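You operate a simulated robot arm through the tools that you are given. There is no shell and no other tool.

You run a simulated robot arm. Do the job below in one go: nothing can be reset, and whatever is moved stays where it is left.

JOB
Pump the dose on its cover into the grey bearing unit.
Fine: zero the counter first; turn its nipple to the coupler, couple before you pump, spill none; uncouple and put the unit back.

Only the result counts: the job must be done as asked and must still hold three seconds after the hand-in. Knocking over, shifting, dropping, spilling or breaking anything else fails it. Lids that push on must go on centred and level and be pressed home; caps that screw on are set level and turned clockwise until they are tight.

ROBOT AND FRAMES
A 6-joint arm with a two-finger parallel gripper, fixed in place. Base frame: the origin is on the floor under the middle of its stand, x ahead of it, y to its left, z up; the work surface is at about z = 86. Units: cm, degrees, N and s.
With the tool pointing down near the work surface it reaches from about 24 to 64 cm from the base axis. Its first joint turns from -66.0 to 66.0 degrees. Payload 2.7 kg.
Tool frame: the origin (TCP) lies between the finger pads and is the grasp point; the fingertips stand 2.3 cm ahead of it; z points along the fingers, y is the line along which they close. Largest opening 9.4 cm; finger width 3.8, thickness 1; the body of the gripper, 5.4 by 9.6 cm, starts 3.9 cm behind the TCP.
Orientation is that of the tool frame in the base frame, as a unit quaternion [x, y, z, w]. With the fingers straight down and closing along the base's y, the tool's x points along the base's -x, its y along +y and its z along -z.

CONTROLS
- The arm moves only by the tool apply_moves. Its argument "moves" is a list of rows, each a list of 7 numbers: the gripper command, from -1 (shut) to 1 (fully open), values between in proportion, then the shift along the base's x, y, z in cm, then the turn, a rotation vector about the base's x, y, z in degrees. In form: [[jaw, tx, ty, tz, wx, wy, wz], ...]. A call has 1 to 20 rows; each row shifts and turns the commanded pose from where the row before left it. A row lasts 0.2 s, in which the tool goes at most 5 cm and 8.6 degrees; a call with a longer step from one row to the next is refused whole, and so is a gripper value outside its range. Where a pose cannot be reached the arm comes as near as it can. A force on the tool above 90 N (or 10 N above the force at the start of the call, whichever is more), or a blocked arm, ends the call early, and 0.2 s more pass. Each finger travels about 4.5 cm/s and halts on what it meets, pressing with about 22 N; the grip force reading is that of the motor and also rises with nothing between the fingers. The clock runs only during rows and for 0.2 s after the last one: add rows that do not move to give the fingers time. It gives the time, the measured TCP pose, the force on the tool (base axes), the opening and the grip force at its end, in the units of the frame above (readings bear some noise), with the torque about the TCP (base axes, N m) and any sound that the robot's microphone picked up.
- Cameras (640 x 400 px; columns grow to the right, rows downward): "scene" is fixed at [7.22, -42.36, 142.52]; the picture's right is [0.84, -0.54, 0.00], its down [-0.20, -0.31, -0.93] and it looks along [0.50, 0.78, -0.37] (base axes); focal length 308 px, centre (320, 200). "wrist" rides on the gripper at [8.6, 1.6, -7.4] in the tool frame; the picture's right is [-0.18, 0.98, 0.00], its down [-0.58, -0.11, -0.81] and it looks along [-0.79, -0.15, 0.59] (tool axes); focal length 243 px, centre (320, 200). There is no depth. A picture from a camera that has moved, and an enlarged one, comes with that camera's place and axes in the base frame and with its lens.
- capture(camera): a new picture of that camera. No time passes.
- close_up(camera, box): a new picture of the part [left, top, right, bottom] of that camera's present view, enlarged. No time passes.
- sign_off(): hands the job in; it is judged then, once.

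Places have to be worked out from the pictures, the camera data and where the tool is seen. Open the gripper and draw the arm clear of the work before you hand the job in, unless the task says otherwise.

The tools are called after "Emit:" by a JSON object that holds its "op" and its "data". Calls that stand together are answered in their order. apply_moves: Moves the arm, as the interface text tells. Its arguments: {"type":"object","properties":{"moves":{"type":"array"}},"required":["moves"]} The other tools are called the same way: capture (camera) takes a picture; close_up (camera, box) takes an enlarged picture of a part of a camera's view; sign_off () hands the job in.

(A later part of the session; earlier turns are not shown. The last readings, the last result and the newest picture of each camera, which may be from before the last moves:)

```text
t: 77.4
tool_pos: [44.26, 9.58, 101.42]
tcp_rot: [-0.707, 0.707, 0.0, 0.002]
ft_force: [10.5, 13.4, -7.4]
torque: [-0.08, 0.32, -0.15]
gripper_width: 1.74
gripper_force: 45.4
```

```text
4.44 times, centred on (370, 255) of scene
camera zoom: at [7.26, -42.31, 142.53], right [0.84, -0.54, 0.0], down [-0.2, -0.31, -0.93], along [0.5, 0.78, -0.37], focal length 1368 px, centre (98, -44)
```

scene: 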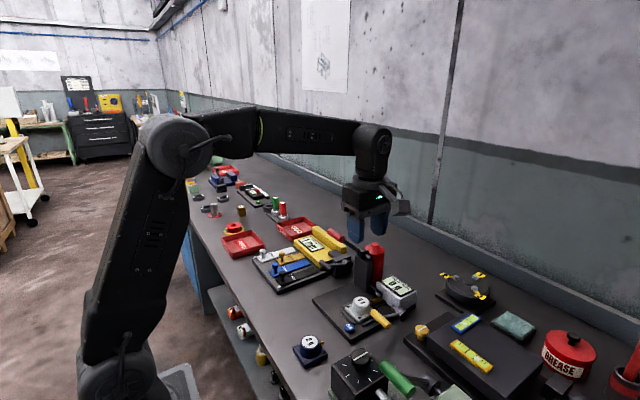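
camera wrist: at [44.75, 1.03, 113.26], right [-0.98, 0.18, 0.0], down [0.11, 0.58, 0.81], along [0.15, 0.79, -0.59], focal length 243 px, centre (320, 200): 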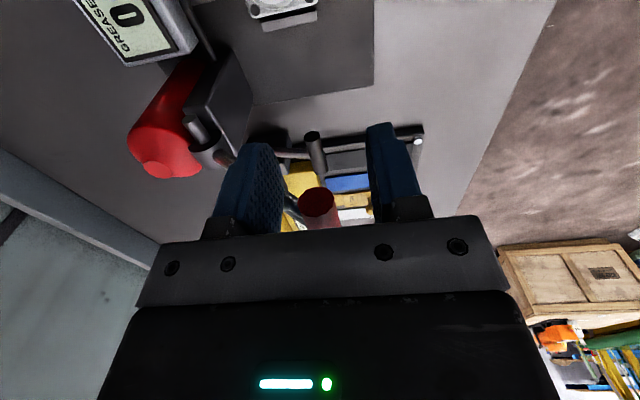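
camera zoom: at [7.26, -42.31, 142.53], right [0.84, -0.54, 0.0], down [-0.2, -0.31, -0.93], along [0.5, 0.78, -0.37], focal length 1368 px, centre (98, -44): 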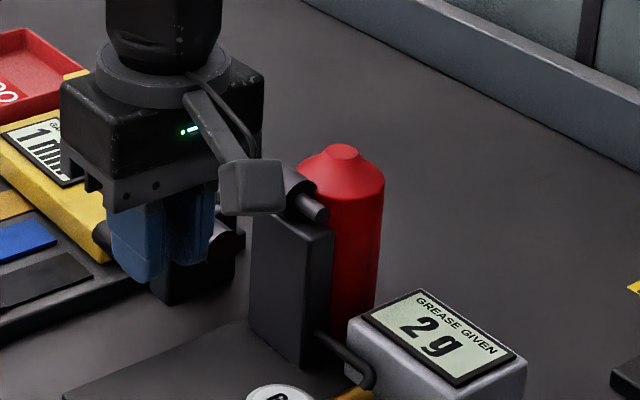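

The counter holds at 2 g with no leak, and the lever follows up in the grip. I continue raising it to the top of its travel, with a small y correction.

Emit:
{"op": "apply_moves", "data": {"moves": [[-1, 0.25, 0.1, 0.49, 0, 0, 0], [-1, 0.22, 0.02, 0.48, 0, 0, 0], [-1, 0.21, 0.02, 0.46, 0, 0, 0], [-1, 0.24, 0.02, 0.46, 0, 0, 0], [-1, 0.26, 0, 0.45, 0, 0, 0], [-1, 0, 0, 0, 0, 0, 0]]}}

Emit:
{"op": "apply_moves", "data": {"moves": [[-1, 0.27, 0, 0.43, 0, 0, 0], [-1, 0.29, 0, 0.43, 0, 0, 0], [-1, 0.32, 0, 0.41, 0, 0, 0], [-1, 0.3, 0, 0.38, 0, 0, 0], [-1, 0, 0, 0, 0, 0, 0]]}}

Emit:
{"op": "close_up", "data": {"camera": "scene", "box": [310, 200, 430, 290]}}

```text
t: 78.8
tool_pos: [45.08, 9.66, 103.8]
tcp_rot: [-0.707, 0.707, 0.001, -0.002]
ft_force: [-21.6, -9.0, 6.2]
torque: [0.09, 0.14, 0.27]
gripper_width: 1.72
gripper_force: 44.8
```

```text
t: 80.0
tool_pos: [46.26, 9.74, 105.5]
tcp_rot: [-0.707, 0.707, 0.001, -0.003]
ft_force: [-27.1, -12.0, 18.0]
torque: [0.32, 0.02, 0.28]
gripper_width: 1.75
gripper_force: 44.9
```

```text
4.44 times, centred on (370, 245) of scene
camera zoom: at [7.11, -42.4, 142.51], right [0.84, -0.54, 0.0], down [-0.2, -0.31, -0.93], along [0.5, 0.78, -0.37], focal length 1368 px, centre (98, 0)
```

zoom: 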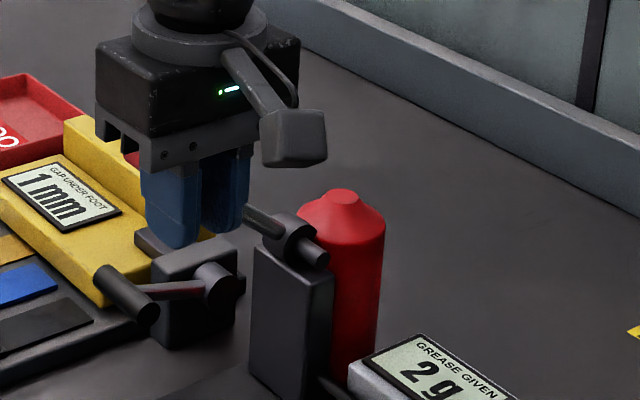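

The pull shows the bar slipped a little in the grip, so the lever is a few degrees short of the top. I ease the side load and lift a bit more.

Emit:
{"op": "apply_moves", "data": {"moves": [[-1, -0.2, -0.1, 0.25, 0, 0, 0], [-1, 0.1, 0, 0.3, 0, 0, 0], [-1, 0.25, 0, 0.3, 0, 0, 0], [-1, 0.2, 0, 0.25, 0, 0, 0], [-1, 0, 0, 0, 0, 0, 0]]}}

Emit:
{"op": "close_up", "data": {"camera": "scene", "box": [310, 200, 430, 290]}}

Emit:
{"op": "capture", "data": {"camera": "wrist"}}

```text
t: 81.2
tool_pos: [46.86, 9.75, 106.29]
tcp_rot: [-0.707, 0.707, 0.001, 0.001]
ft_force: [19.5, 3.7, -23.3]
torque: [-0.45, 0.26, -0.22]
gripper_width: 1.74
gripper_force: 44.8
```

```text
4.44 times, centred on (370, 245) of scene
camera zoom: at [7.31, -42.33, 142.52], right [0.84, -0.54, 0.0], down [-0.2, -0.31, -0.93], along [0.5, 0.78, -0.37], focal length 1368 px, centre (98, 0)
```

zoom: 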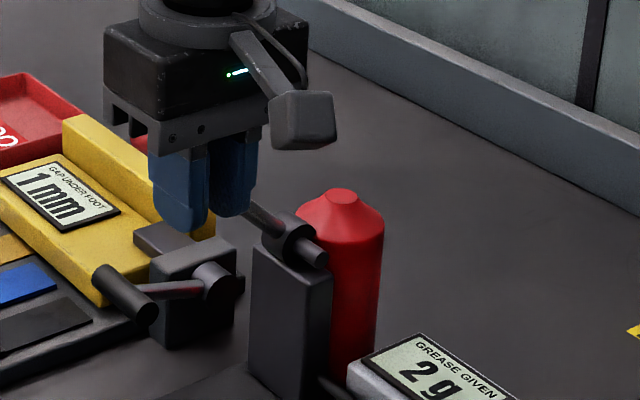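

```text
taken
camera wrist: at [45.21, 1.07, 113.74], right [-0.98, 0.18, 0.0], down [0.11, 0.58, 0.81], along [0.15, 0.79, -0.59], focal length 243 px, centre (320, 200)
```

wrist: 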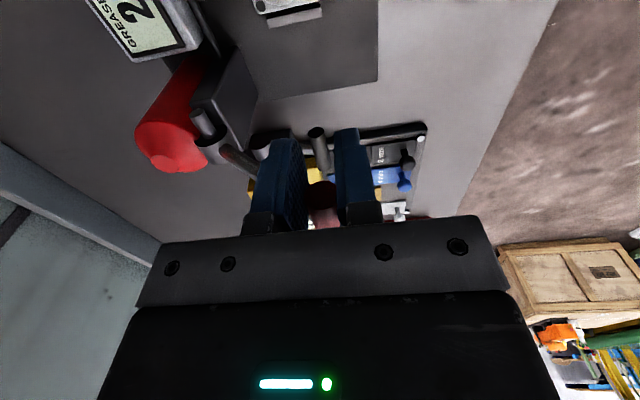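

The lever is back at about 45° (bar z≈106.9) with the counter at 2 g. I ease the radial load and start the second downstroke, correcting with the force readings.

Emit:
{"op": "apply_moves", "data": {"moves": [[-1, 0.1, 0, -0.2, 0, 0, 0], [-1, -0.2, 0, -0.32, 0, 0, 0], [-1, -0.26, 0, -0.32, 0, 0, 0], [-1, -0.26, 0, -0.34, 0, 0, 0], [-1, 0, 0, 0, 0, 0, 0]]}}

Emit:
{"op": "apply_moves", "data": {"moves": [[-1, -0.25, 0, -0.36, 0, 0, 0], [-1, -0.24, 0, -0.37, 0, 0, 0], [-1, -0.23, 0, -0.38, 0, 0, 0], [-1, -0.22, -0.03, -0.38, 0, 0, 0], [-1, 0, 0, 0, 0, 0, 0]]}}

```text
t: 82.4
tool_pos: [46.16, 9.66, 105.32]
tcp_rot: [-0.707, 0.707, 0.002, 0.0]
ft_force: [-8.9, 0.5, 10.4]
torque: [0.89, -0.26, 0.09]
gripper_width: 1.74
gripper_force: 45.1
```

```text
t: 83.6
tool_pos: [45.17, 9.71, 103.76]
tcp_rot: [0.708, -0.706, 0.0, 0.001]
ft_force: [-18.0, 9.0, 10.9]
torque: [-0.4, -0.2, 0.17]
gripper_width: 1.76
gripper_force: 45.2
```

Radial load is modest; I trim x and continue the second stroke to the bottom.

Emit:
{"op": "apply_moves", "data": {"moves": [[-1, -0.35, -0.08, -0.38, 0, 0, 0], [-1, -0.18, 0, -0.4, 0, 0, 0], [-1, -0.17, -0.02, -0.4, 0, 0, 0], [-1, -0.15, 0, -0.4, 0, 0, 0], [-1, 0, 0, 0, 0, 0, 0]]}}

Emit:
{"op": "apply_moves", "data": {"moves": [[-1, -0.13, 0, -0.4, 0, 0, 0], [-1, -0.12, 0, -0.4, 0, 0, 0], [-1, -0.1, 0, -0.4, 0, 0, 0], [-1, -0.09, 0, -0.4, 0, 0, 0], [-1, 0, 0, 0, 0, 0, 0]]}}

Emit:
{"op": "close_up", "data": {"camera": "scene", "box": [310, 210, 430, 300]}}

```text
t: 84.8
tool_pos: [44.49, 9.64, 102.2]
tcp_rot: [-0.707, 0.707, 0.0, 0.001]
ft_force: [7.9, 23.7, -0.4]
torque: [0.36, -0.2, -0.09]
gripper_width: 1.76
gripper_force: 44.6
```

```text
t: 86.0
tool_pos: [44.05, 9.58, 100.62]
tcp_rot: [0.708, -0.707, -0.001, 0.001]
ft_force: [6.0, 17.6, 1.2]
torque: [-0.14, -0.27, -0.06]
gripper_width: 1.76
gripper_force: 44.8
```

```text
4.44 times, centred on (370, 255) of scene
camera zoom: at [7.23, -42.31, 142.53], right [0.84, -0.54, 0.0], down [-0.2, -0.31, -0.93], along [0.5, 0.78, -0.37], focal length 1368 px, centre (98, -44)
```

zoom: 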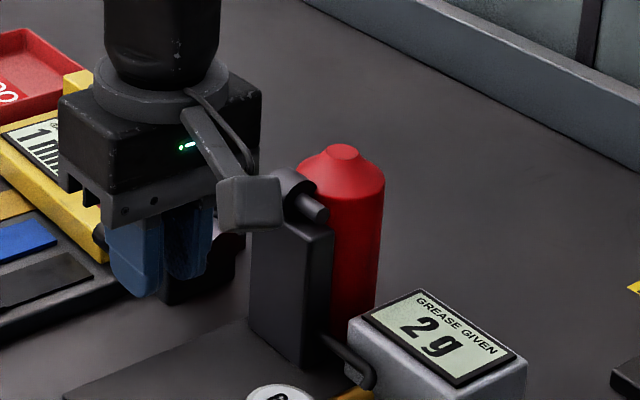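

Still 2 g near the bottom of travel; the side force says to move +y slightly. I correct and finish the stroke.

Emit:
{"op": "apply_moves", "data": {"moves": [[-1, -0.07, 0.12, -0.35, 0, 0, 0], [-1, -0.06, 0.05, -0.35, 0, 0, 0], [-1, -0.05, 0, -0.35, 0, 0, 0], [-1, 0, 0, 0, 0, 0, 0]]}}

Emit:
{"op": "close_up", "data": {"camera": "scene", "box": [310, 210, 430, 300]}}

```text
t: 87.0
tool_pos: [43.76, 9.44, 99.58]
tcp_rot: [-0.707, 0.707, 0.0, 0.0]
ft_force: [4.3, -7.7, 2.7]
torque: [-0.29, -0.25, -0.08]
gripper_width: 1.76
gripper_force: 45.0
```

```text
4.44 times, centred on (370, 255) of scene
camera zoom: at [7.23, -42.38, 142.51], right [0.84, -0.54, 0.0], down [-0.2, -0.31, -0.93], along [0.5, 0.78, -0.37], focal length 1368 px, centre (98, -44)
```

zoom: 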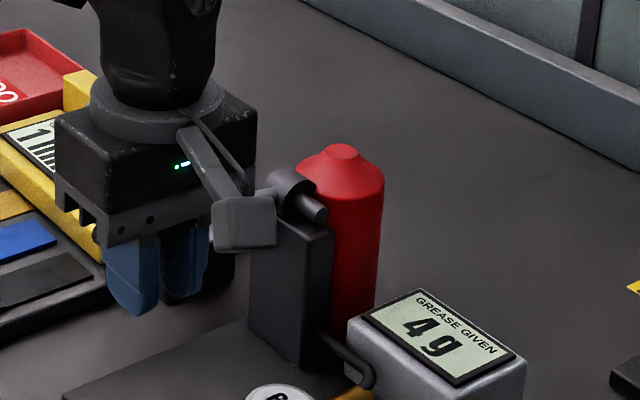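

4 g now. I raise the handle again for the third stroke.

Emit:
{"op": "apply_moves", "data": {"moves": [[-1, 0.08, -0.05, 0.45, 0, 0, 0], [-1, 0.11, 0, 0.45, 0, 0, 0], [-1, 0.13, 0, 0.45, 0, 0, 0], [-1, 0.15, 0, 0.45, 0, 0, 0], [-1, 0.16, 0, 0.45, 0, 0, 0], [-1, 0, 0, 0, 0, 0, 0]]}}

Emit:
{"op": "apply_moves", "data": {"moves": [[-1, 0.18, 0, 0.45, 0, 0, 0], [-1, 0.2, 0, 0.45, 0, 0, 0], [-1, 0.22, 0, 0.43, 0, 0, 0], [-1, 0.24, 0, 0.43, 0, 0, 0], [-1, 0, 0, 0, 0, 0, 0]]}}

```text
t: 88.4
tool_pos: [44.27, 9.6, 101.76]
tcp_rot: [0.707, -0.707, -0.001, 0.003]
ft_force: [-16.5, -19.0, 0.8]
torque: [-0.25, 0.16, 0.28]
gripper_width: 1.75
gripper_force: 45.2
```

```text
t: 89.6
tool_pos: [45.02, 9.54, 103.57]
tcp_rot: [-0.707, 0.707, 0.001, -0.002]
ft_force: [-25.1, -13.8, 9.4]
torque: [0.31, 0.16, 0.3]
gripper_width: 1.75
gripper_force: 45.2
```

Radial load is building again; I trim toward −x/−y while continuing upward.

Emit:
{"op": "apply_moves", "data": {"moves": [[-1, -0.02, -0.12, 0.45, 0, 0, 0], [-1, 0.2, 0, 0.45, 0, 0, 0], [-1, 0.25, 0, 0.44, 0, 0, 0], [-1, 0.26, 0, 0.42, 0, 0, 0], [-1, 0, 0, 0, 0, 0, 0]]}}

Emit:
{"op": "apply_moves", "data": {"moves": [[-1, 0.24, 0, 0.4, 0, 0, 0], [-1, 0.28, 0, 0.38, 0, 0, 0], [-1, 0.28, 0, 0.36, 0, 0, 0], [-1, 0, 0, 0, 0, 0, 0]]}}

Emit:
{"op": "capture", "data": {"camera": "wrist"}}

Emit:
{"op": "close_up", "data": {"camera": "scene", "box": [310, 200, 430, 290]}}

```text
t: 90.8
tool_pos: [46.13, 9.68, 105.44]
tcp_rot: [0.707, -0.707, 0.0, -0.001]
ft_force: [10.0, 2.7, -11.0]
torque: [-0.4, 0.25, -0.13]
gripper_width: 1.73
gripper_force: 44.9
```

```text
t: 91.8
tool_pos: [46.77, 9.49, 106.44]
tcp_rot: [-0.707, 0.707, 0.001, -0.001]
ft_force: [15.1, 7.0, -18.6]
torque: [0.12, 0.25, -0.25]
gripper_width: 1.74
gripper_force: 45.1
```

```text
taken
camera wrist: at [45.13, 0.97, 113.86], right [-0.98, 0.18, 0.0], down [0.11, 0.58, 0.81], along [0.15, 0.79, -0.59], focal length 243 px, centre (320, 200)
```

wrist: 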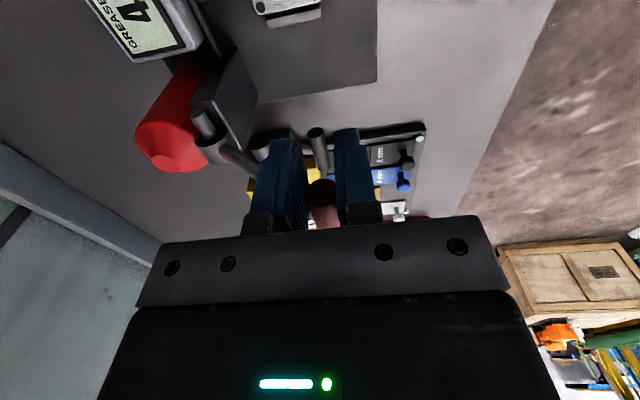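

```text
4.44 times, centred on (370, 245) of scene
camera zoom: at [7.29, -42.33, 142.52], right [0.84, -0.54, 0.0], down [-0.2, -0.31, -0.93], along [0.5, 0.78, -0.37], focal length 1368 px, centre (98, 0)
```

zoom: 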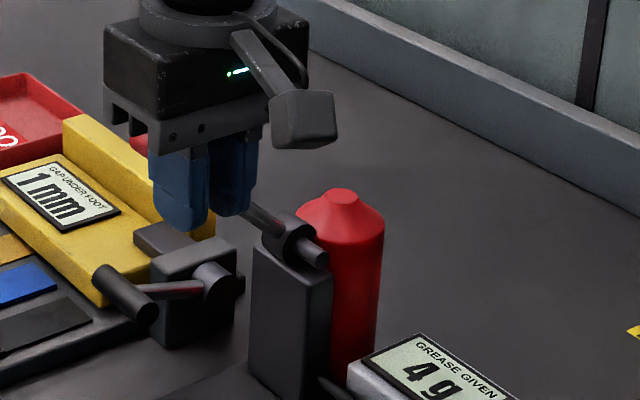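

At the top again with the counter at 4 g. I make the third downstroke.

Emit:
{"op": "apply_moves", "data": {"moves": [[-1, 0.05, 0.05, -0.2, 0, 0, 0], [-1, -0.25, 0, -0.32, 0, 0, 0], [-1, -0.27, 0, -0.33, 0, 0, 0], [-1, -0.27, 0, -0.35, 0, 0, 0], [-1, -0.26, 0, -0.36, 0, 0, 0], [-1, 0, 0, 0, 0, 0, 0]]}}

Emit:
{"op": "apply_moves", "data": {"moves": [[-1, -0.25, 0, -0.37, 0, 0, 0], [-1, -0.24, 0, -0.38, 0, 0, 0], [-1, -0.22, 0, -0.38, 0, 0, 0], [-1, -0.2, 0, -0.39, 0, 0, 0], [-1, 0, 0, 0, 0, 0, 0]]}}

```text
t: 93.2
tool_pos: [45.7, 9.6, 104.81]
tcp_rot: [0.707, -0.707, -0.001, 0.0]
ft_force: [-1.8, 4.5, 3.3]
torque: [0.52, -0.27, -0.02]
gripper_width: 1.73
gripper_force: 45.0
```

```text
t: 94.4
tool_pos: [44.89, 9.59, 103.27]
tcp_rot: [-0.707, 0.707, 0.0, 0.001]
ft_force: [9.7, 1.1, -0.5]
torque: [0.17, -0.26, -0.11]
gripper_width: 1.73
gripper_force: 45.4
```

Forces are low; I continue the third stroke toward the bottom.

Emit:
{"op": "apply_moves", "data": {"moves": [[-1, -0.12, 0, -0.4, 0, 0, 0], [-1, -0.17, 0, -0.4, 0, 0, 0], [-1, -0.15, 0, -0.4, 0, 0, 0], [-1, -0.14, 0, -0.4, 0, 0, 0], [-1, 0, 0, 0, 0, 0, 0]]}}

Emit:
{"op": "apply_moves", "data": {"moves": [[-1, -0.12, 0, -0.4, 0, 0, 0], [-1, -0.11, 0, -0.4, 0, 0, 0], [-1, -0.09, 0, -0.4, 0, 0, 0], [-1, -0.07, 0, -0.4, 0, 0, 0], [-1, 0, 0, 0, 0, 0, 0]]}}

Emit:
{"op": "close_up", "data": {"camera": "scene", "box": [310, 210, 430, 300]}}

```text
t: 95.6
tool_pos: [44.24, 9.66, 101.77]
tcp_rot: [0.707, -0.707, -0.001, 0.0]
ft_force: [5.6, -2.0, 1.9]
torque: [0.06, -0.34, -0.07]
gripper_width: 1.73
gripper_force: 45.2
```

```text
t: 96.8
tool_pos: [43.88, 9.66, 100.19]
tcp_rot: [0.707, -0.707, 0.0, 0.001]
ft_force: [2.1, -4.5, 2.3]
torque: [0.28, -0.27, -0.04]
gripper_width: 1.72
gripper_force: 45.0
```

```text
4.44 times, centred on (370, 255) of scene
camera zoom: at [7.22, -42.37, 142.51], right [0.84, -0.54, 0.0], down [-0.2, -0.31, -0.93], along [0.5, 0.78, -0.37], focal length 1368 px, centre (98, -44)
```

zoom: 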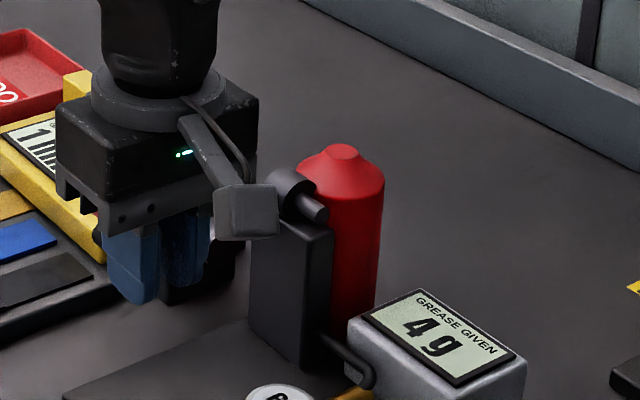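

Still 4 g at z≈100.2; the count came near z 99.6 before, so I go down a little further.

Emit:
{"op": "apply_moves", "data": {"moves": [[-1, -0.05, 0, -0.3, 0, 0, 0], [-1, -0.04, 0, -0.3, 0, 0, 0], [-1, 0, 0, 0, 0, 0, 0]]}}

Emit:
{"op": "close_up", "data": {"camera": "scene", "box": [310, 210, 430, 300]}}

```text
t: 97.6
tool_pos: [43.68, 9.64, 99.51]
tcp_rot: [-0.707, 0.707, 0.0, -0.001]
ft_force: [-2.1, -3.8, 3.8]
torque: [-0.09, -0.3, 0.06]
gripper_width: 1.77
gripper_force: 44.7
```

```text
4.44 times, centred on (370, 255) of scene
camera zoom: at [7.21, -42.37, 142.51], right [0.84, -0.54, 0.0], down [-0.2, -0.31, -0.93], along [0.5, 0.78, -0.37], focal length 1368 px, centre (98, -44)
```

zoom: 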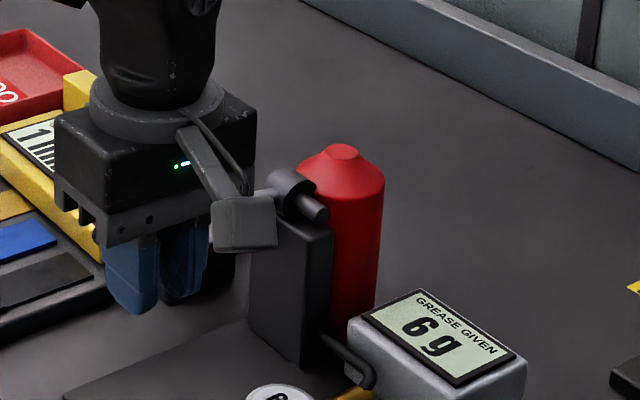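

6 g reached – the full dose. I raise the handle back to its upper rest position (upstrokes give no grease) so it won't be in the way of the hand when fetching the unit.

Emit:
{"op": "apply_moves", "data": {"moves": [[-1, -0.03, -0.08, 0.45, 0, 0, 0], [-1, 0.09, 0, 0.45, 0, 0, 0], [-1, 0.11, 0, 0.45, 0, 0, 0], [-1, 0.13, 0, 0.45, 0, 0, 0], [-1, 0.15, 0, 0.45, 0, 0, 0], [-1, 0, 0, 0, 0, 0, 0]]}}

Emit:
{"op": "apply_moves", "data": {"moves": [[-1, 0.17, 0, 0.45, 0, 0, 0], [-1, 0.18, 0, 0.45, 0, 0, 0], [-1, 0.2, 0, 0.44, 0, 0, 0], [-1, 0.21, 0, 0.43, 0, 0, 0], [-1, 0, 0, 0, 0, 0, 0]]}}

Emit:
{"op": "close_up", "data": {"camera": "scene", "box": [310, 210, 430, 300]}}

```text
t: 99.0
tool_pos: [44.23, 9.56, 101.88]
tcp_rot: [0.708, -0.707, -0.001, 0.0]
ft_force: [0.8, 13.6, -5.2]
torque: [0.02, 0.28, -0.06]
gripper_width: 1.74
gripper_force: 45.0
```

```text
t: 100.2
tool_pos: [44.93, 9.52, 103.61]
tcp_rot: [0.708, -0.706, 0.0, 0.0]
ft_force: [-8.7, 17.2, -1.0]
torque: [-0.14, 0.27, 0.04]
gripper_width: 1.76
gripper_force: 45.6
```

```text
4.44 times, centred on (370, 255) of scene
camera zoom: at [7.19, -42.3, 142.54], right [0.84, -0.54, 0.0], down [-0.2, -0.31, -0.93], along [0.5, 0.78, -0.37], focal length 1368 px, centre (98, -44)
```

zoom: 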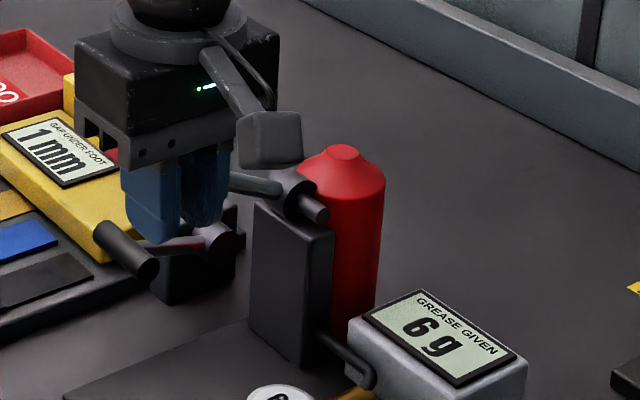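

The counter stays at 6 g. I continue raising to the top with a small +y correction.

Emit:
{"op": "apply_moves", "data": {"moves": [[-1, 0.18, 0.1, 0.44, 0, 0, 0], [-1, 0.23, 0.03, 0.43, 0, 0, 0], [-1, 0.25, 0, 0.43, 0, 0, 0], [-1, 0.26, 0, 0.42, 0, 0, 0], [-1, 0, 0, 0, 0, 0, 0]]}}

Emit:
{"op": "apply_moves", "data": {"moves": [[-1, 0.27, 0, 0.4, 0, 0, 0], [-1, 0.28, 0, 0.37, 0, 0, 0], [-1, 0.28, 0, 0.34, 0, 0, 0], [-1, 0, 0, 0, 0, 0, 0]]}}

Emit:
{"op": "close_up", "data": {"camera": "scene", "box": [310, 210, 430, 300]}}

```text
t: 101.4
tool_pos: [45.84, 9.5, 105.35]
tcp_rot: [-0.707, 0.707, -0.001, -0.001]
ft_force: [-6.9, -4.4, 0.7]
torque: [-0.44, 0.24, 0.07]
gripper_width: 1.77
gripper_force: 45.0
```

```text
t: 102.4
tool_pos: [46.74, 9.48, 106.5]
tcp_rot: [-0.707, 0.707, -0.001, 0.0]
ft_force: [-1.0, -9.1, -3.9]
torque: [-0.58, 0.26, 0.01]
gripper_width: 1.76
gripper_force: 44.9
```

```text
4.44 times, centred on (370, 255) of scene
camera zoom: at [7.22, -42.38, 142.51], right [0.84, -0.54, 0.0], down [-0.2, -0.31, -0.93], along [0.5, 0.78, -0.37], focal length 1368 px, centre (98, -44)
```

zoom: 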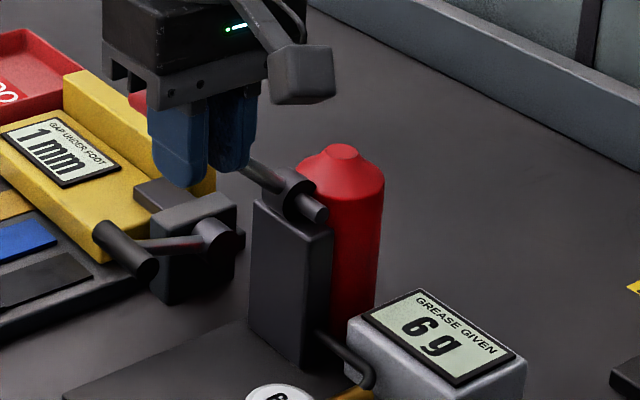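

The handle is back up with 6 g on the counter. I open the fingers, rise straight up off the bar, and back away to −y.

Emit:
{"op": "apply_moves", "data": {"moves": [[0, 0, 0, 0, 0, 0, 0], [0, 0, 0, 0, 0, 0, 0], [0, 0, 0, 0, 0, 0, 0], [0, 0, 0, 2, 0, 0, 0], [0, 0, 0, 3, 0, 0, 0], [0, 0, 0, 2, 0, 0, 0], [0, -0.5, -3, 0, 0, 0, 0], [0, -0.5, -4, 0, 0, 0, 0], [0, 0, -3, 0, 0, 0, 0], [0, 0, 0, 0, 0, 0, 0]]}}

Emit:
{"op": "capture", "data": {"camera": "wrist"}}

Emit:
{"op": "close_up", "data": {"camera": "scene", "box": [310, 210, 430, 300]}}

Emit:
{"op": "close_up", "data": {"camera": "scene", "box": [345, 275, 425, 330]}}

```text
t: 104.6
tool_pos: [45.87, -0.39, 113.42]
tcp_rot: [-0.707, 0.707, 0.0, 0.0]
ft_force: [0.3, 1.0, -0.2]
torque: [-0.02, 0.04, -0.02]
gripper_width: 4.69
gripper_force: 0.0
```

```text
taken
camera wrist: at [44.05, -8.98, 120.95], right [-0.98, 0.18, 0.0], down [0.11, 0.58, 0.81], along [0.15, 0.79, -0.59], focal length 243 px, centre (320, 200)
```

wrist: 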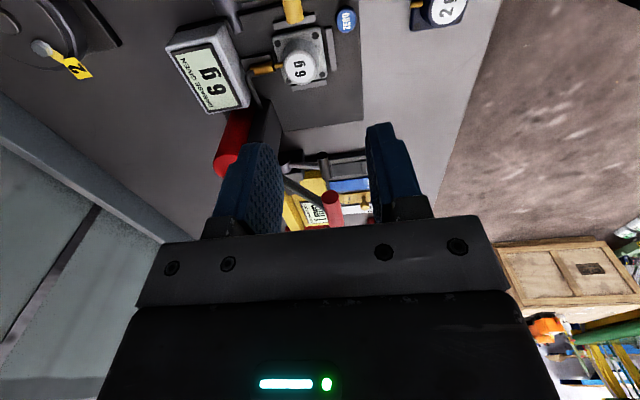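

```text
4.44 times, centred on (370, 255) of scene
camera zoom: at [7.22, -42.36, 142.52], right [0.84, -0.54, 0.0], down [-0.2, -0.31, -0.93], along [0.5, 0.78, -0.37], focal length 1368 px, centre (98, -44)
```

zoom: 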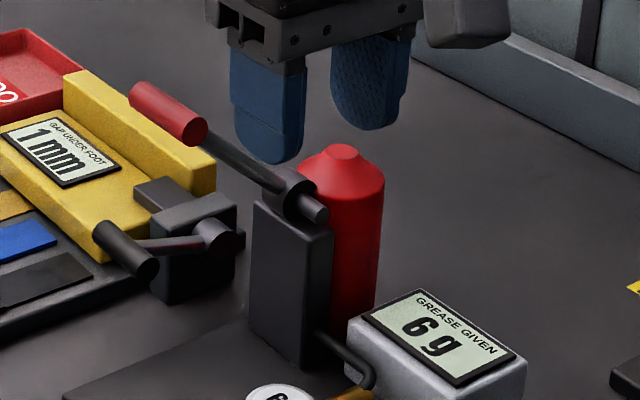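

```text
7.27 times, centred on (385, 302) of scene
camera zoom: at [7.22, -42.36, 142.52], right [0.84, -0.54, 0.0], down [-0.2, -0.31, -0.93], along [0.5, 0.78, -0.37], focal length 2238 px, centre (-153, -546)
```

zoom: 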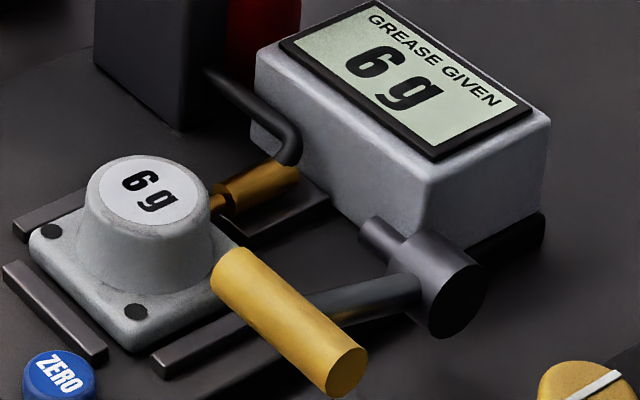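

All is well: 6 g, no leak, coupler engaged. Now I uncouple by lifting the yellow lever back: I move to hover over the −y end of its bar (≈(48.3, −5.4, 91.7)).

Emit:
{"op": "apply_moves", "data": {"moves": [[0, 0.6, -1.3, -3.5, 0, 0, 0], [0, 0.6, -1.3, -4, 0, 0, 0], [0, 0.6, -1.3, -4, 0, 0, 0], [0, 0.6, -1.2, -3.5, 0, 0, 0], [0, 0, 0, 0, 0, 0, 0], [0, 0, 0, 0, 0, 0, 0]]}}

Emit:
{"op": "capture", "data": {"camera": "wrist"}}

Emit:
{"op": "close_up", "data": {"camera": "scene", "box": [340, 250, 440, 340]}}

```text
t: 106.0
tool_pos: [48.26, -5.4, 98.39]
tcp_rot: [0.707, -0.707, -0.001, 0.0]
ft_force: [-0.5, -0.1, 0.2]
torque: [0.05, 0.01, 0.02]
gripper_width: 4.71
gripper_force: 0.0
```

```text
taken
camera wrist: at [46.42, -14.07, 105.84], right [-0.98, 0.18, 0.0], down [0.11, 0.58, 0.81], along [0.15, 0.79, -0.59], focal length 243 px, centre (320, 200)
```

wrist: 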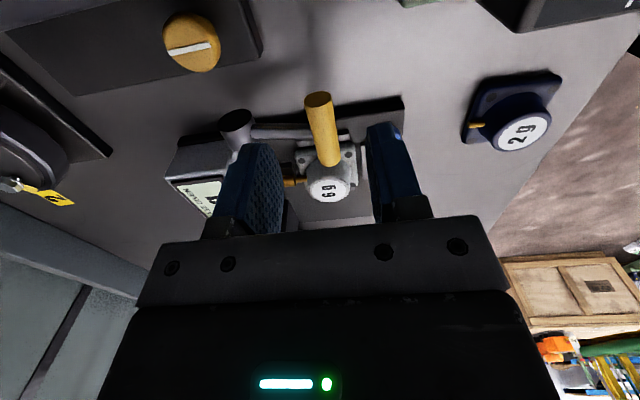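

```text
4.44 times, centred on (390, 295) of scene
camera zoom: at [7.22, -42.36, 142.52], right [0.84, -0.54, 0.0], down [-0.2, -0.31, -0.93], along [0.5, 0.78, -0.37], focal length 1368 px, centre (9, -222)
```

zoom: 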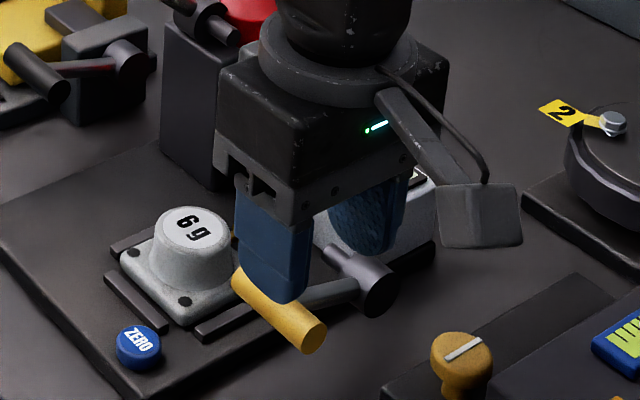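

The bar's −y end is at about (48.1, −5.5, 91.4), centred between the fingers. I descend around it.

Emit:
{"op": "apply_moves", "data": {"moves": [[0, -0.1, -0.05, -2.5, 0, 0, 0], [0, 0, 0, -2.5, 0, 0, 0], [0, 0, 0, -1.5, 0, 0, 0], [0, 0, 0, -0.8, 0, 0, 0], [0, 0, 0, 0, 0, 0, 0]]}}

Emit:
{"op": "capture", "data": {"camera": "wrist"}}

Emit:
{"op": "close_up", "data": {"camera": "scene", "box": [340, 250, 440, 340]}}

```text
t: 107.2
tool_pos: [48.04, -5.7, 91.16]
tcp_rot: [-0.707, 0.707, 0.0, 0.0]
ft_force: [1.9, -23.7, 9.9]
torque: [0.16, -0.31, -0.72]
gripper_width: 4.8
gripper_force: 0.9
```

```text
taken
camera wrist: at [46.31, -14.36, 98.59], right [-0.98, 0.19, 0.0], down [0.11, 0.58, 0.81], along [0.15, 0.79, -0.59], focal length 243 px, centre (320, 200)
```

wrist: 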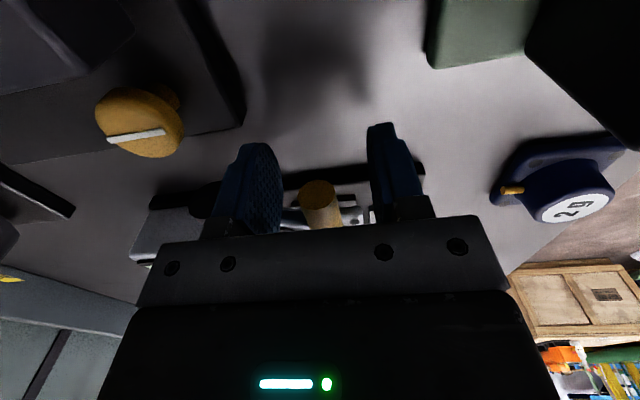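

```text
4.44 times, centred on (390, 295) of scene
camera zoom: at [7.21, -42.41, 142.5], right [0.84, -0.54, 0.0], down [-0.2, -0.31, -0.93], along [0.5, 0.78, -0.37], focal length 1368 px, centre (9, -222)
```

zoom: 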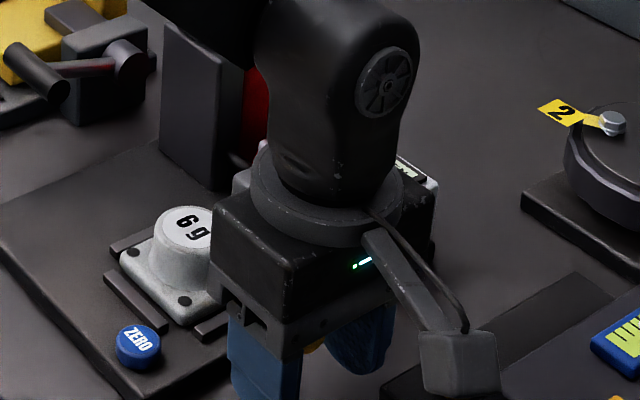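

The +x finger's edge is rubbing the lever arm (−24 N in y). I shift 0.35 cm to −y to clear it.

Emit:
{"op": "apply_moves", "data": {"moves": [[0, 0, -0.2, 0.2, 0, 0, 0], [0, 0, -0.2, 0, 0, 0, 0], [0, 0, 0, 0, 0, 0, 0]]}}

```text
t: 108.0
tool_pos: [48.03, -5.75, 91.18]
tcp_rot: [0.708, -0.706, -0.002, 0.001]
ft_force: [0.6, -3.3, -2.0]
torque: [-0.05, 0.04, -0.1]
gripper_width: 4.75
gripper_force: 0.2
```

The rubbing is gone. I close on the bar.

Emit:
{"op": "apply_moves", "data": {"moves": [[-1, 0, 0, 0, 0, 0, 0], [-1, 0, 0, 0, 0, 0, 0], [-1, 0, 0, 0, 0, 0, 0], [-1, 0, 0, 0, 0, 0, 0]]}}

Emit:
{"op": "capture", "data": {"camera": "wrist"}}

```text
t: 109.0
tool_pos: [48.27, -5.81, 91.32]
tcp_rot: [0.708, -0.706, 0.003, -0.002]
ft_force: [21.4, 6.7, -5.1]
torque: [0.15, -0.02, -0.26]
gripper_width: 1.76
gripper_force: 44.3
```

```text
taken
camera wrist: at [46.49, -14.45, 98.82], right [-0.98, 0.18, 0.0], down [0.1, 0.58, 0.81], along [0.15, 0.79, -0.59], focal length 243 px, centre (320, 200)
```

wrist: 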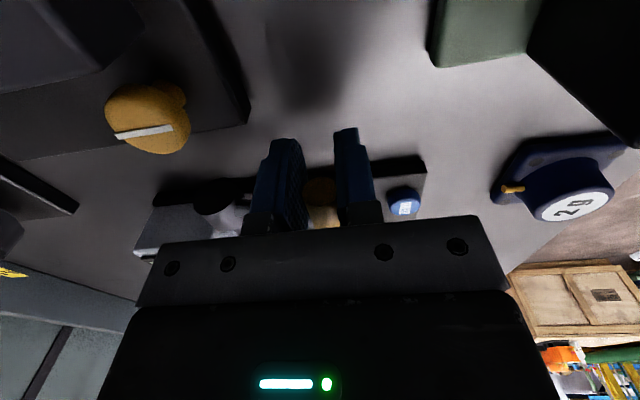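

The bar is gripped. I lift the lever along its arc in small steps, easing the side load first.

Emit:
{"op": "apply_moves", "data": {"moves": [[-1, 0.25, 0, 0.2, 0, 0, 0], [-1, 0.15, 0, 0.4, 0, 0, 0], [-1, 0.16, 0, 0.5, 0, 0, 0], [-1, 0.2, 0, 0.49, 0, 0, 0], [-1, 0.24, 0, 0.46, 0, 0, 0], [-1, 0, 0, 0, 0, 0, 0]]}}

Emit:
{"op": "close_up", "data": {"camera": "scene", "box": [340, 250, 440, 340]}}

```text
t: 110.4
tool_pos: [49.06, -5.84, 93.44]
tcp_rot: [0.708, -0.707, -0.001, 0.0]
ft_force: [-3.0, 19.7, -5.1]
torque: [0.07, 0.23, -0.03]
gripper_width: 1.75
gripper_force: 44.8
```

```text
4.44 times, centred on (390, 295) of scene
camera zoom: at [7.22, -42.3, 142.53], right [0.84, -0.54, 0.0], down [-0.2, -0.31, -0.93], along [0.5, 0.78, -0.37], focal length 1368 px, centre (9, -222)
```

zoom: 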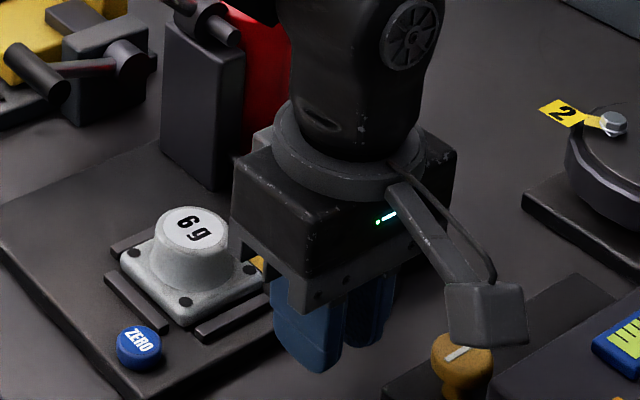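

The lever lifts easily. I continue along the arc with a small +y correction.

Emit:
{"op": "apply_moves", "data": {"moves": [[-1, 0.3, 0.15, 0.43, 0, 0, 0], [-1, 0.32, 0, 0.41, 0, 0, 0], [-1, 0.36, 0, 0.38, 0, 0, 0], [-1, 0.38, 0, 0.35, 0, 0, 0], [-1, 0, 0, 0, 0, 0, 0]]}}

Emit:
{"op": "apply_moves", "data": {"moves": [[-1, 0.42, 0, 0.31, 0, 0, 0], [-1, 0.44, 0, 0.28, 0, 0, 0], [-1, 0.46, 0, 0.24, 0, 0, 0], [-1, 0, 0, 0, 0, 0, 0]]}}

Emit:
{"op": "close_up", "data": {"camera": "scene", "box": [340, 250, 440, 340]}}

Emit:
{"op": "capture", "data": {"camera": "wrist"}}

```text
t: 111.6
tool_pos: [50.47, -5.89, 95.12]
tcp_rot: [0.707, -0.707, 0.002, -0.001]
ft_force: [-16.2, -4.2, 14.4]
torque: [0.18, 0.11, 0.13]
gripper_width: 1.77
gripper_force: 45.1
```

```text
t: 112.6
tool_pos: [51.81, -5.94, 95.75]
tcp_rot: [0.707, -0.707, 0.0, 0.0]
ft_force: [-8.5, -14.5, 6.7]
torque: [0.1, 0.19, 0.07]
gripper_width: 1.76
gripper_force: 44.8
```

```text
4.44 times, centred on (390, 295) of scene
camera zoom: at [7.18, -42.4, 142.51], right [0.84, -0.54, 0.0], down [-0.2, -0.31, -0.93], along [0.5, 0.78, -0.37], focal length 1368 px, centre (9, -222)
```

zoom: 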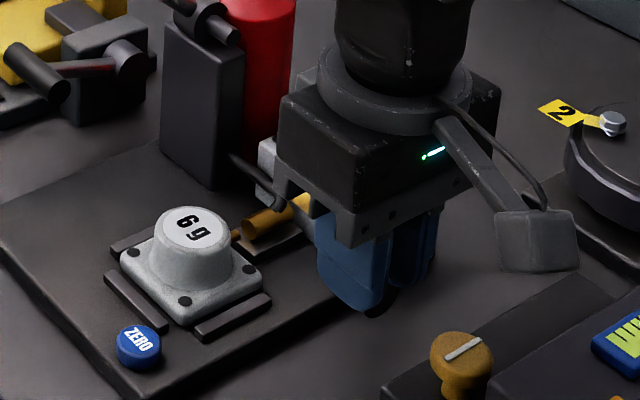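

```text
taken
camera wrist: at [50.0, -14.49, 103.24], right [-0.98, 0.18, 0.0], down [0.11, 0.58, 0.81], along [0.15, 0.79, -0.59], focal length 243 px, centre (320, 200)
```

wrist: 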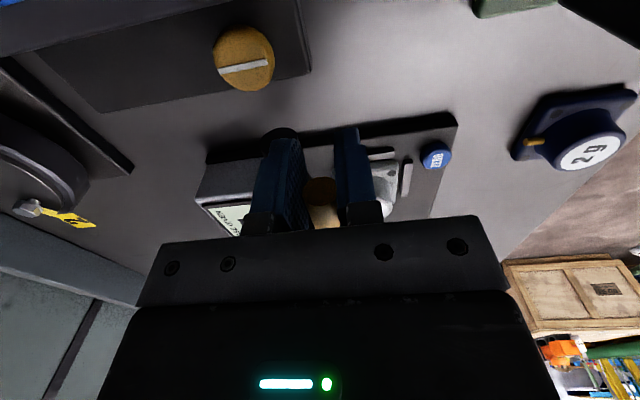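

The coupler is sliding back from the nipple. I bring the lever on to its original near-upright position, watching for its stop.

Emit:
{"op": "apply_moves", "data": {"moves": [[-1, 0.35, -0.1, 0.22, 0, 0, 0], [-1, 0.4, 0, 0.18, 0, 0, 0], [-1, 0.35, 0, 0.1, 0, 0, 0], [-1, 0, 0, 0, 0, 0, 0]]}}

Emit:
{"op": "apply_moves", "data": {"moves": [[-1, 0.2, 0, 0.04, 0, 0, 0], [-1, 0.2, 0, 0.03, 0, 0, 0], [-1, 0, 0, 0, 0, 0, 0]]}}

Emit:
{"op": "close_up", "data": {"camera": "scene", "box": [350, 260, 430, 320]}}

```text
t: 113.6
tool_pos: [52.91, -5.76, 96.51]
tcp_rot: [-0.707, 0.707, 0.002, 0.001]
ft_force: [-6.0, -5.6, 2.8]
torque: [0.25, 0.24, 0.04]
gripper_width: 1.75
gripper_force: 44.6
```

```text
t: 114.4
tool_pos: [53.22, -5.75, 96.45]
tcp_rot: [0.708, -0.706, 0.0, 0.0]
ft_force: [-10.7, -3.3, 5.5]
torque: [0.11, -0.05, 0.05]
gripper_width: 1.76
gripper_force: 44.8
```

```text
6.67 times, centred on (390, 290) of scene
camera zoom: at [7.18, -42.36, 142.52], right [0.84, -0.54, 0.0], down [-0.2, -0.31, -0.93], along [0.5, 0.78, -0.37], focal length 2052 px, centre (-147, -400)
```

zoom: 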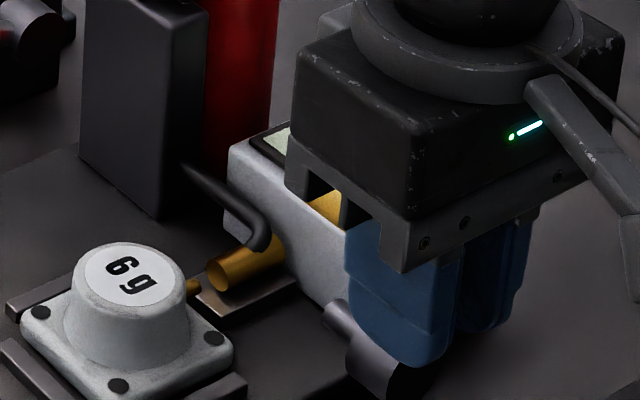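

The coupler is clear of the nipple, about as at the start. I push 0.2 cm more to confirm the lever is at its rest stop.

Emit:
{"op": "apply_moves", "data": {"moves": [[-1, 0.2, 0, 0.02, 0, 0, 0], [-1, 0, 0, 0, 0, 0, 0]]}}

Emit:
{"op": "capture", "data": {"camera": "wrist"}}

```text
t: 115.0
tool_pos: [53.17, -5.95, 96.37]
tcp_rot: [0.708, -0.707, -0.003, 0.001]
ft_force: [-28.3, -0.4, 8.1]
torque: [-0.13, -0.2, 0.27]
gripper_width: 1.74
gripper_force: 44.7
```

```text
taken
camera wrist: at [51.55, -14.47, 103.84], right [-0.98, 0.18, 0.01], down [0.11, 0.58, 0.81], along [0.14, 0.79, -0.59], focal length 243 px, centre (320, 200)
```

wrist: 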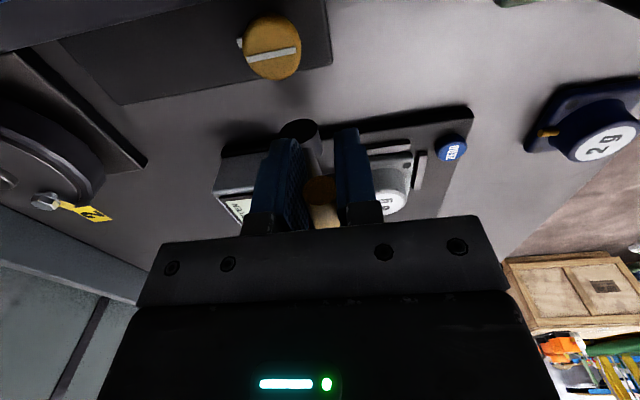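

Force rose to −28 N without movement: the lever is at its rest stop, uncoupled. I relax, open, rise off the bar, and go back for a view.

Emit:
{"op": "apply_moves", "data": {"moves": [[-1, -0.3, 0, 0, 0, 0, 0], [0, 0, 0, 0, 0, 0, 0], [0, 0, 0, 0, 0, 0, 0], [0, 0, 0, 0, 0, 0, 0], [0, 0, 0, 2, 0, 0, 0], [0, 0, 0, 3.5, 0, 0, 0], [0, -3, 0, 3, 0, 0, 0], [0, -4, 0.5, 0, 0, 0, 0], [0, -4, 1, 0, 0, 0, 0], [0, -3, 1, 0, 0, 0, 0], [0, 0, 0, 0, 0, 0, 0]]}}

Emit:
{"op": "capture", "data": {"camera": "wrist"}}

Emit:
{"op": "close_up", "data": {"camera": "scene", "box": [335, 260, 435, 330]}}

```text
t: 117.4
tool_pos: [38.91, -3.42, 104.81]
tcp_rot: [0.707, -0.707, 0.0, 0.0]
ft_force: [-0.3, -1.0, -0.4]
torque: [0.0, 0.01, -0.02]
gripper_width: 4.68
gripper_force: 0.1
```

```text
taken
camera wrist: at [37.3, -11.92, 112.28], right [-0.98, 0.18, 0.0], down [0.11, 0.58, 0.81], along [0.15, 0.79, -0.59], focal length 243 px, centre (320, 200)
```

wrist: 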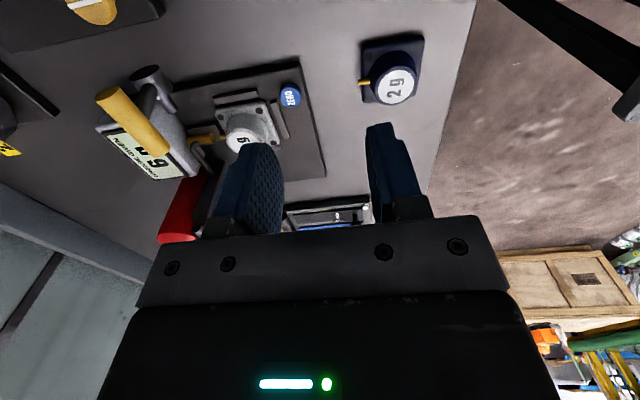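

```text
5.71 times, centred on (385, 295) of scene
camera zoom: at [7.22, -42.35, 142.52], right [0.84, -0.54, 0.0], down [-0.2, -0.31, -0.93], along [0.5, 0.78, -0.37], focal length 1759 px, centre (-51, -343)
```

zoom: 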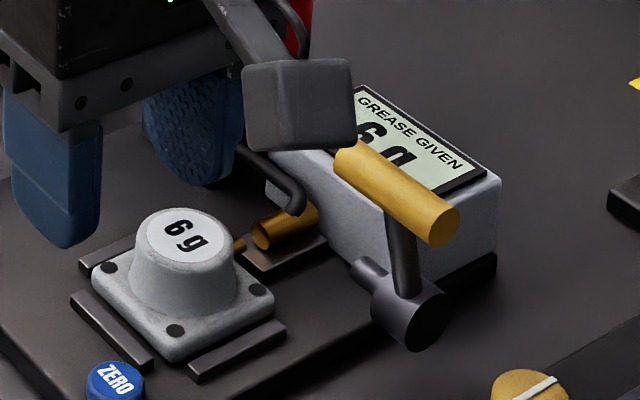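

Uncoupled: there is a clear gap between nipple and coupler, counter 6 g. I turn the tool back (yaw −90°) and pitch it 20° again to fetch the unit.

Emit:
{"op": "apply_moves", "data": {"moves": [[0, 0, 0.6, 0, 0, 0, -8.4], [0, 0, 0.6, 0, 0, 0, -8.4], [0, 0, 0.6, 0, 0, 0, -8.4], [0, 0, 0.6, 0, 0, 0, -8.4], [0, 0, 0.6, 0, 0, 0, -8.4], [0, 0, 0.6, 0, 0, 0, -8.4], [0, 0, 0.6, 0, 0, 0, -8.4], [0, 0, 0.6, 0, 0, 0, -8.4], [0, 0, 0.6, 0, 0, 0, -8.4], [0.6, 0, 0.6, 0, 0, 0, -8.4], [0.6, 0, 0.6, 0, 0, 0, -6], [0.6, 0, 0.4, -1, 0, -7, 0], [0.6, 0, 0, -1, 0, -7, 0], [0.6, 0, 0, -1, 0, -6, 0], [0.6, 0, 0, 0, 0, 0, 0]]}}

Emit:
{"op": "capture", "data": {"camera": "wrist"}}

Emit:
{"op": "close_up", "data": {"camera": "scene", "box": [335, 260, 435, 330]}}

```text
t: 120.6
tool_pos: [39.02, 3.65, 101.9]
tcp_rot: [0.0, 0.985, 0.001, 0.175]
ft_force: [-0.4, -0.2, 0.1]
torque: [-0.01, 0.01, 0.01]
gripper_width: 7.53
gripper_force: 0.0
```

```text
taken
camera wrist: at [28.29, 5.32, 105.94], right [0.17, 0.98, 0.06], down [0.27, -0.11, 0.96], along [0.95, -0.15, -0.28], focal length 243 px, centre (320, 200)
```

wrist: 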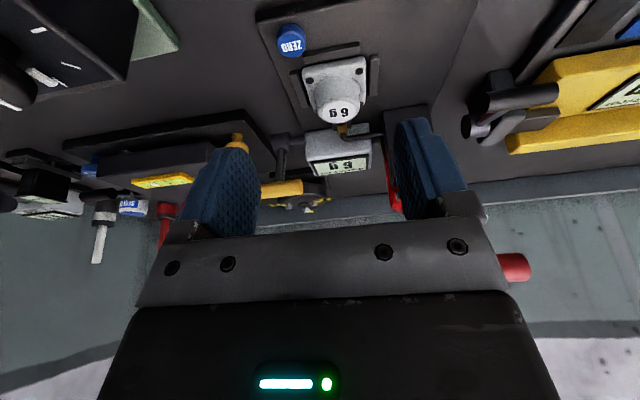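

```text
5.71 times, centred on (385, 295) of scene
camera zoom: at [7.22, -42.36, 142.52], right [0.84, -0.54, 0.0], down [-0.2, -0.31, -0.93], along [0.5, 0.78, -0.37], focal length 1759 px, centre (-51, -343)
```

zoom: 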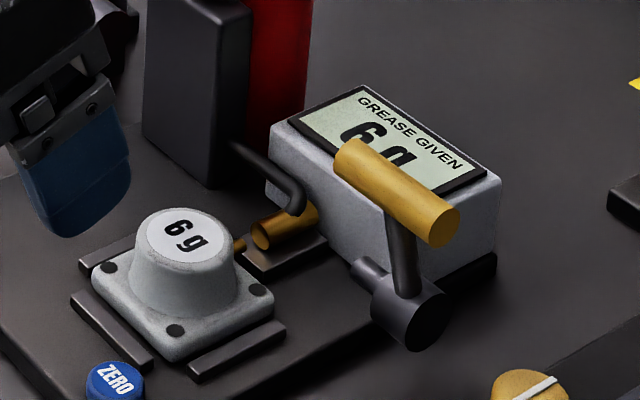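

I zoom on the nest from here to locate the unit precisely.

Emit:
{"op": "close_up", "data": {"camera": "wrist", "box": [260, 10, 400, 150]}}

Emit:
{"op": "close_up", "data": {"camera": "scene", "box": [340, 285, 390, 325]}}

```text
2.86 times, centred on (330, 80) of wrist
camera zoom: at [28.29, 5.32, 105.94], right [0.17, 0.98, 0.06], down [0.27, -0.11, 0.96], along [0.95, -0.15, -0.28], focal length 693 px, centre (291, 543)
```

zoom: 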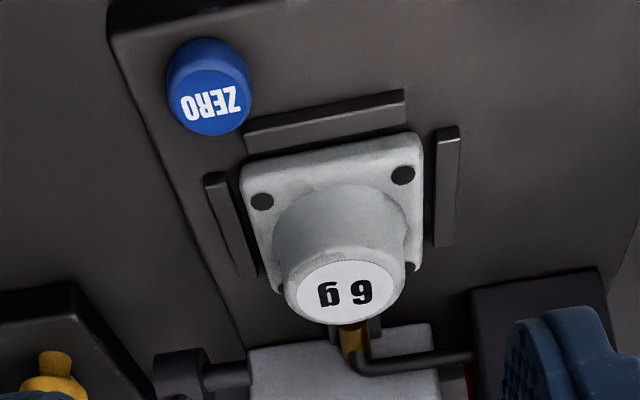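

```text
10.00 times, centred on (365, 305) of scene
camera zoom: at [7.22, -42.36, 142.52], right [0.84, -0.54, 0.0], down [-0.2, -0.31, -0.93], along [0.5, 0.78, -0.37], focal length 3078 px, centre (-130, -850)
```

zoom: 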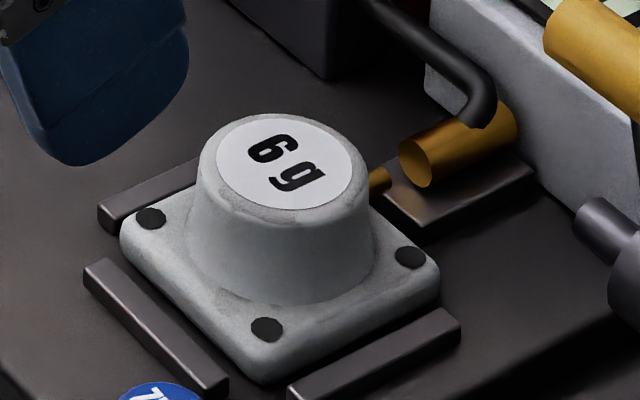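

The unit sits at about (48.6, 4.6 by camera ≈ 4.45 in tool coordinates). I approach with wide-open fingers at y≈3.45, below the pump handle, then shift over it.

Emit:
{"op": "apply_moves", "data": {"moves": [[1, 2.5, -0.2, -1.2, 0, 0, 0], [1, 2.5, 0, -2, 0, 0, 0], [1, 2.5, 0, -2.5, 0, 0, 0], [1, 2.15, 0, -2.3, 0, 0, 0], [1, 0, 0, 0, 0, 0, 0], [1, 0, 0, 0, 0, 0, 0]]}}

Emit:
{"op": "capture", "data": {"camera": "wrist"}}

Emit:
{"op": "close_up", "data": {"camera": "scene", "box": [320, 230, 420, 330]}}

```text
t: 122.0
tool_pos: [48.75, 3.4, 93.85]
tcp_rot: [0.0, 0.985, -0.001, 0.174]
ft_force: [-0.5, 0.1, -0.6]
torque: [0.01, 0.0, 0.03]
gripper_width: 9.38
gripper_force: 0.0
```

```text
taken
camera wrist: at [37.96, 5.05, 97.94], right [0.17, 0.98, 0.06], down [0.27, -0.11, 0.96], along [0.95, -0.15, -0.28], focal length 243 px, centre (320, 200)
```

wrist: 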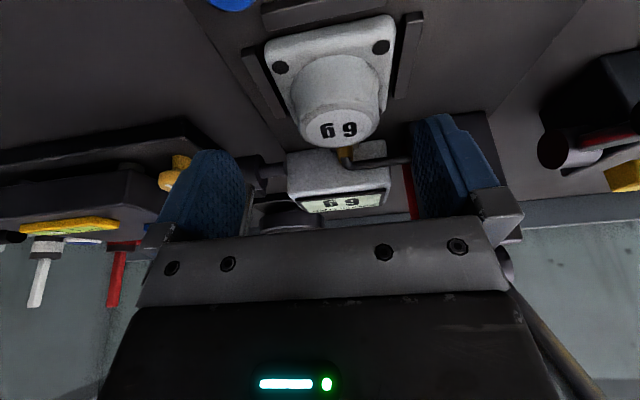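

```text
4.00 times, centred on (370, 280) of scene
camera zoom: at [7.22, -42.36, 142.52], right [0.84, -0.54, 0.0], down [-0.2, -0.31, -0.93], along [0.5, 0.78, -0.37], focal length 1231 px, centre (120, -120)
```

zoom: 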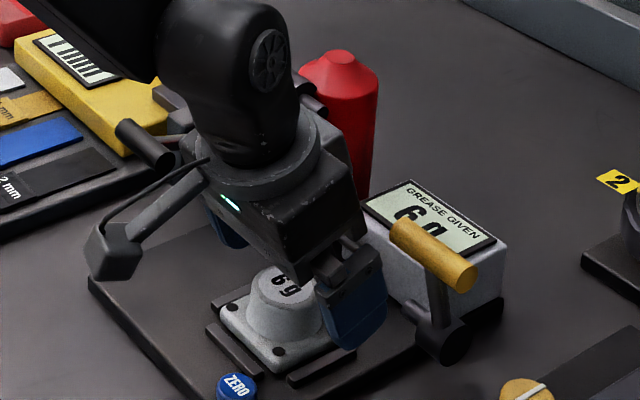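

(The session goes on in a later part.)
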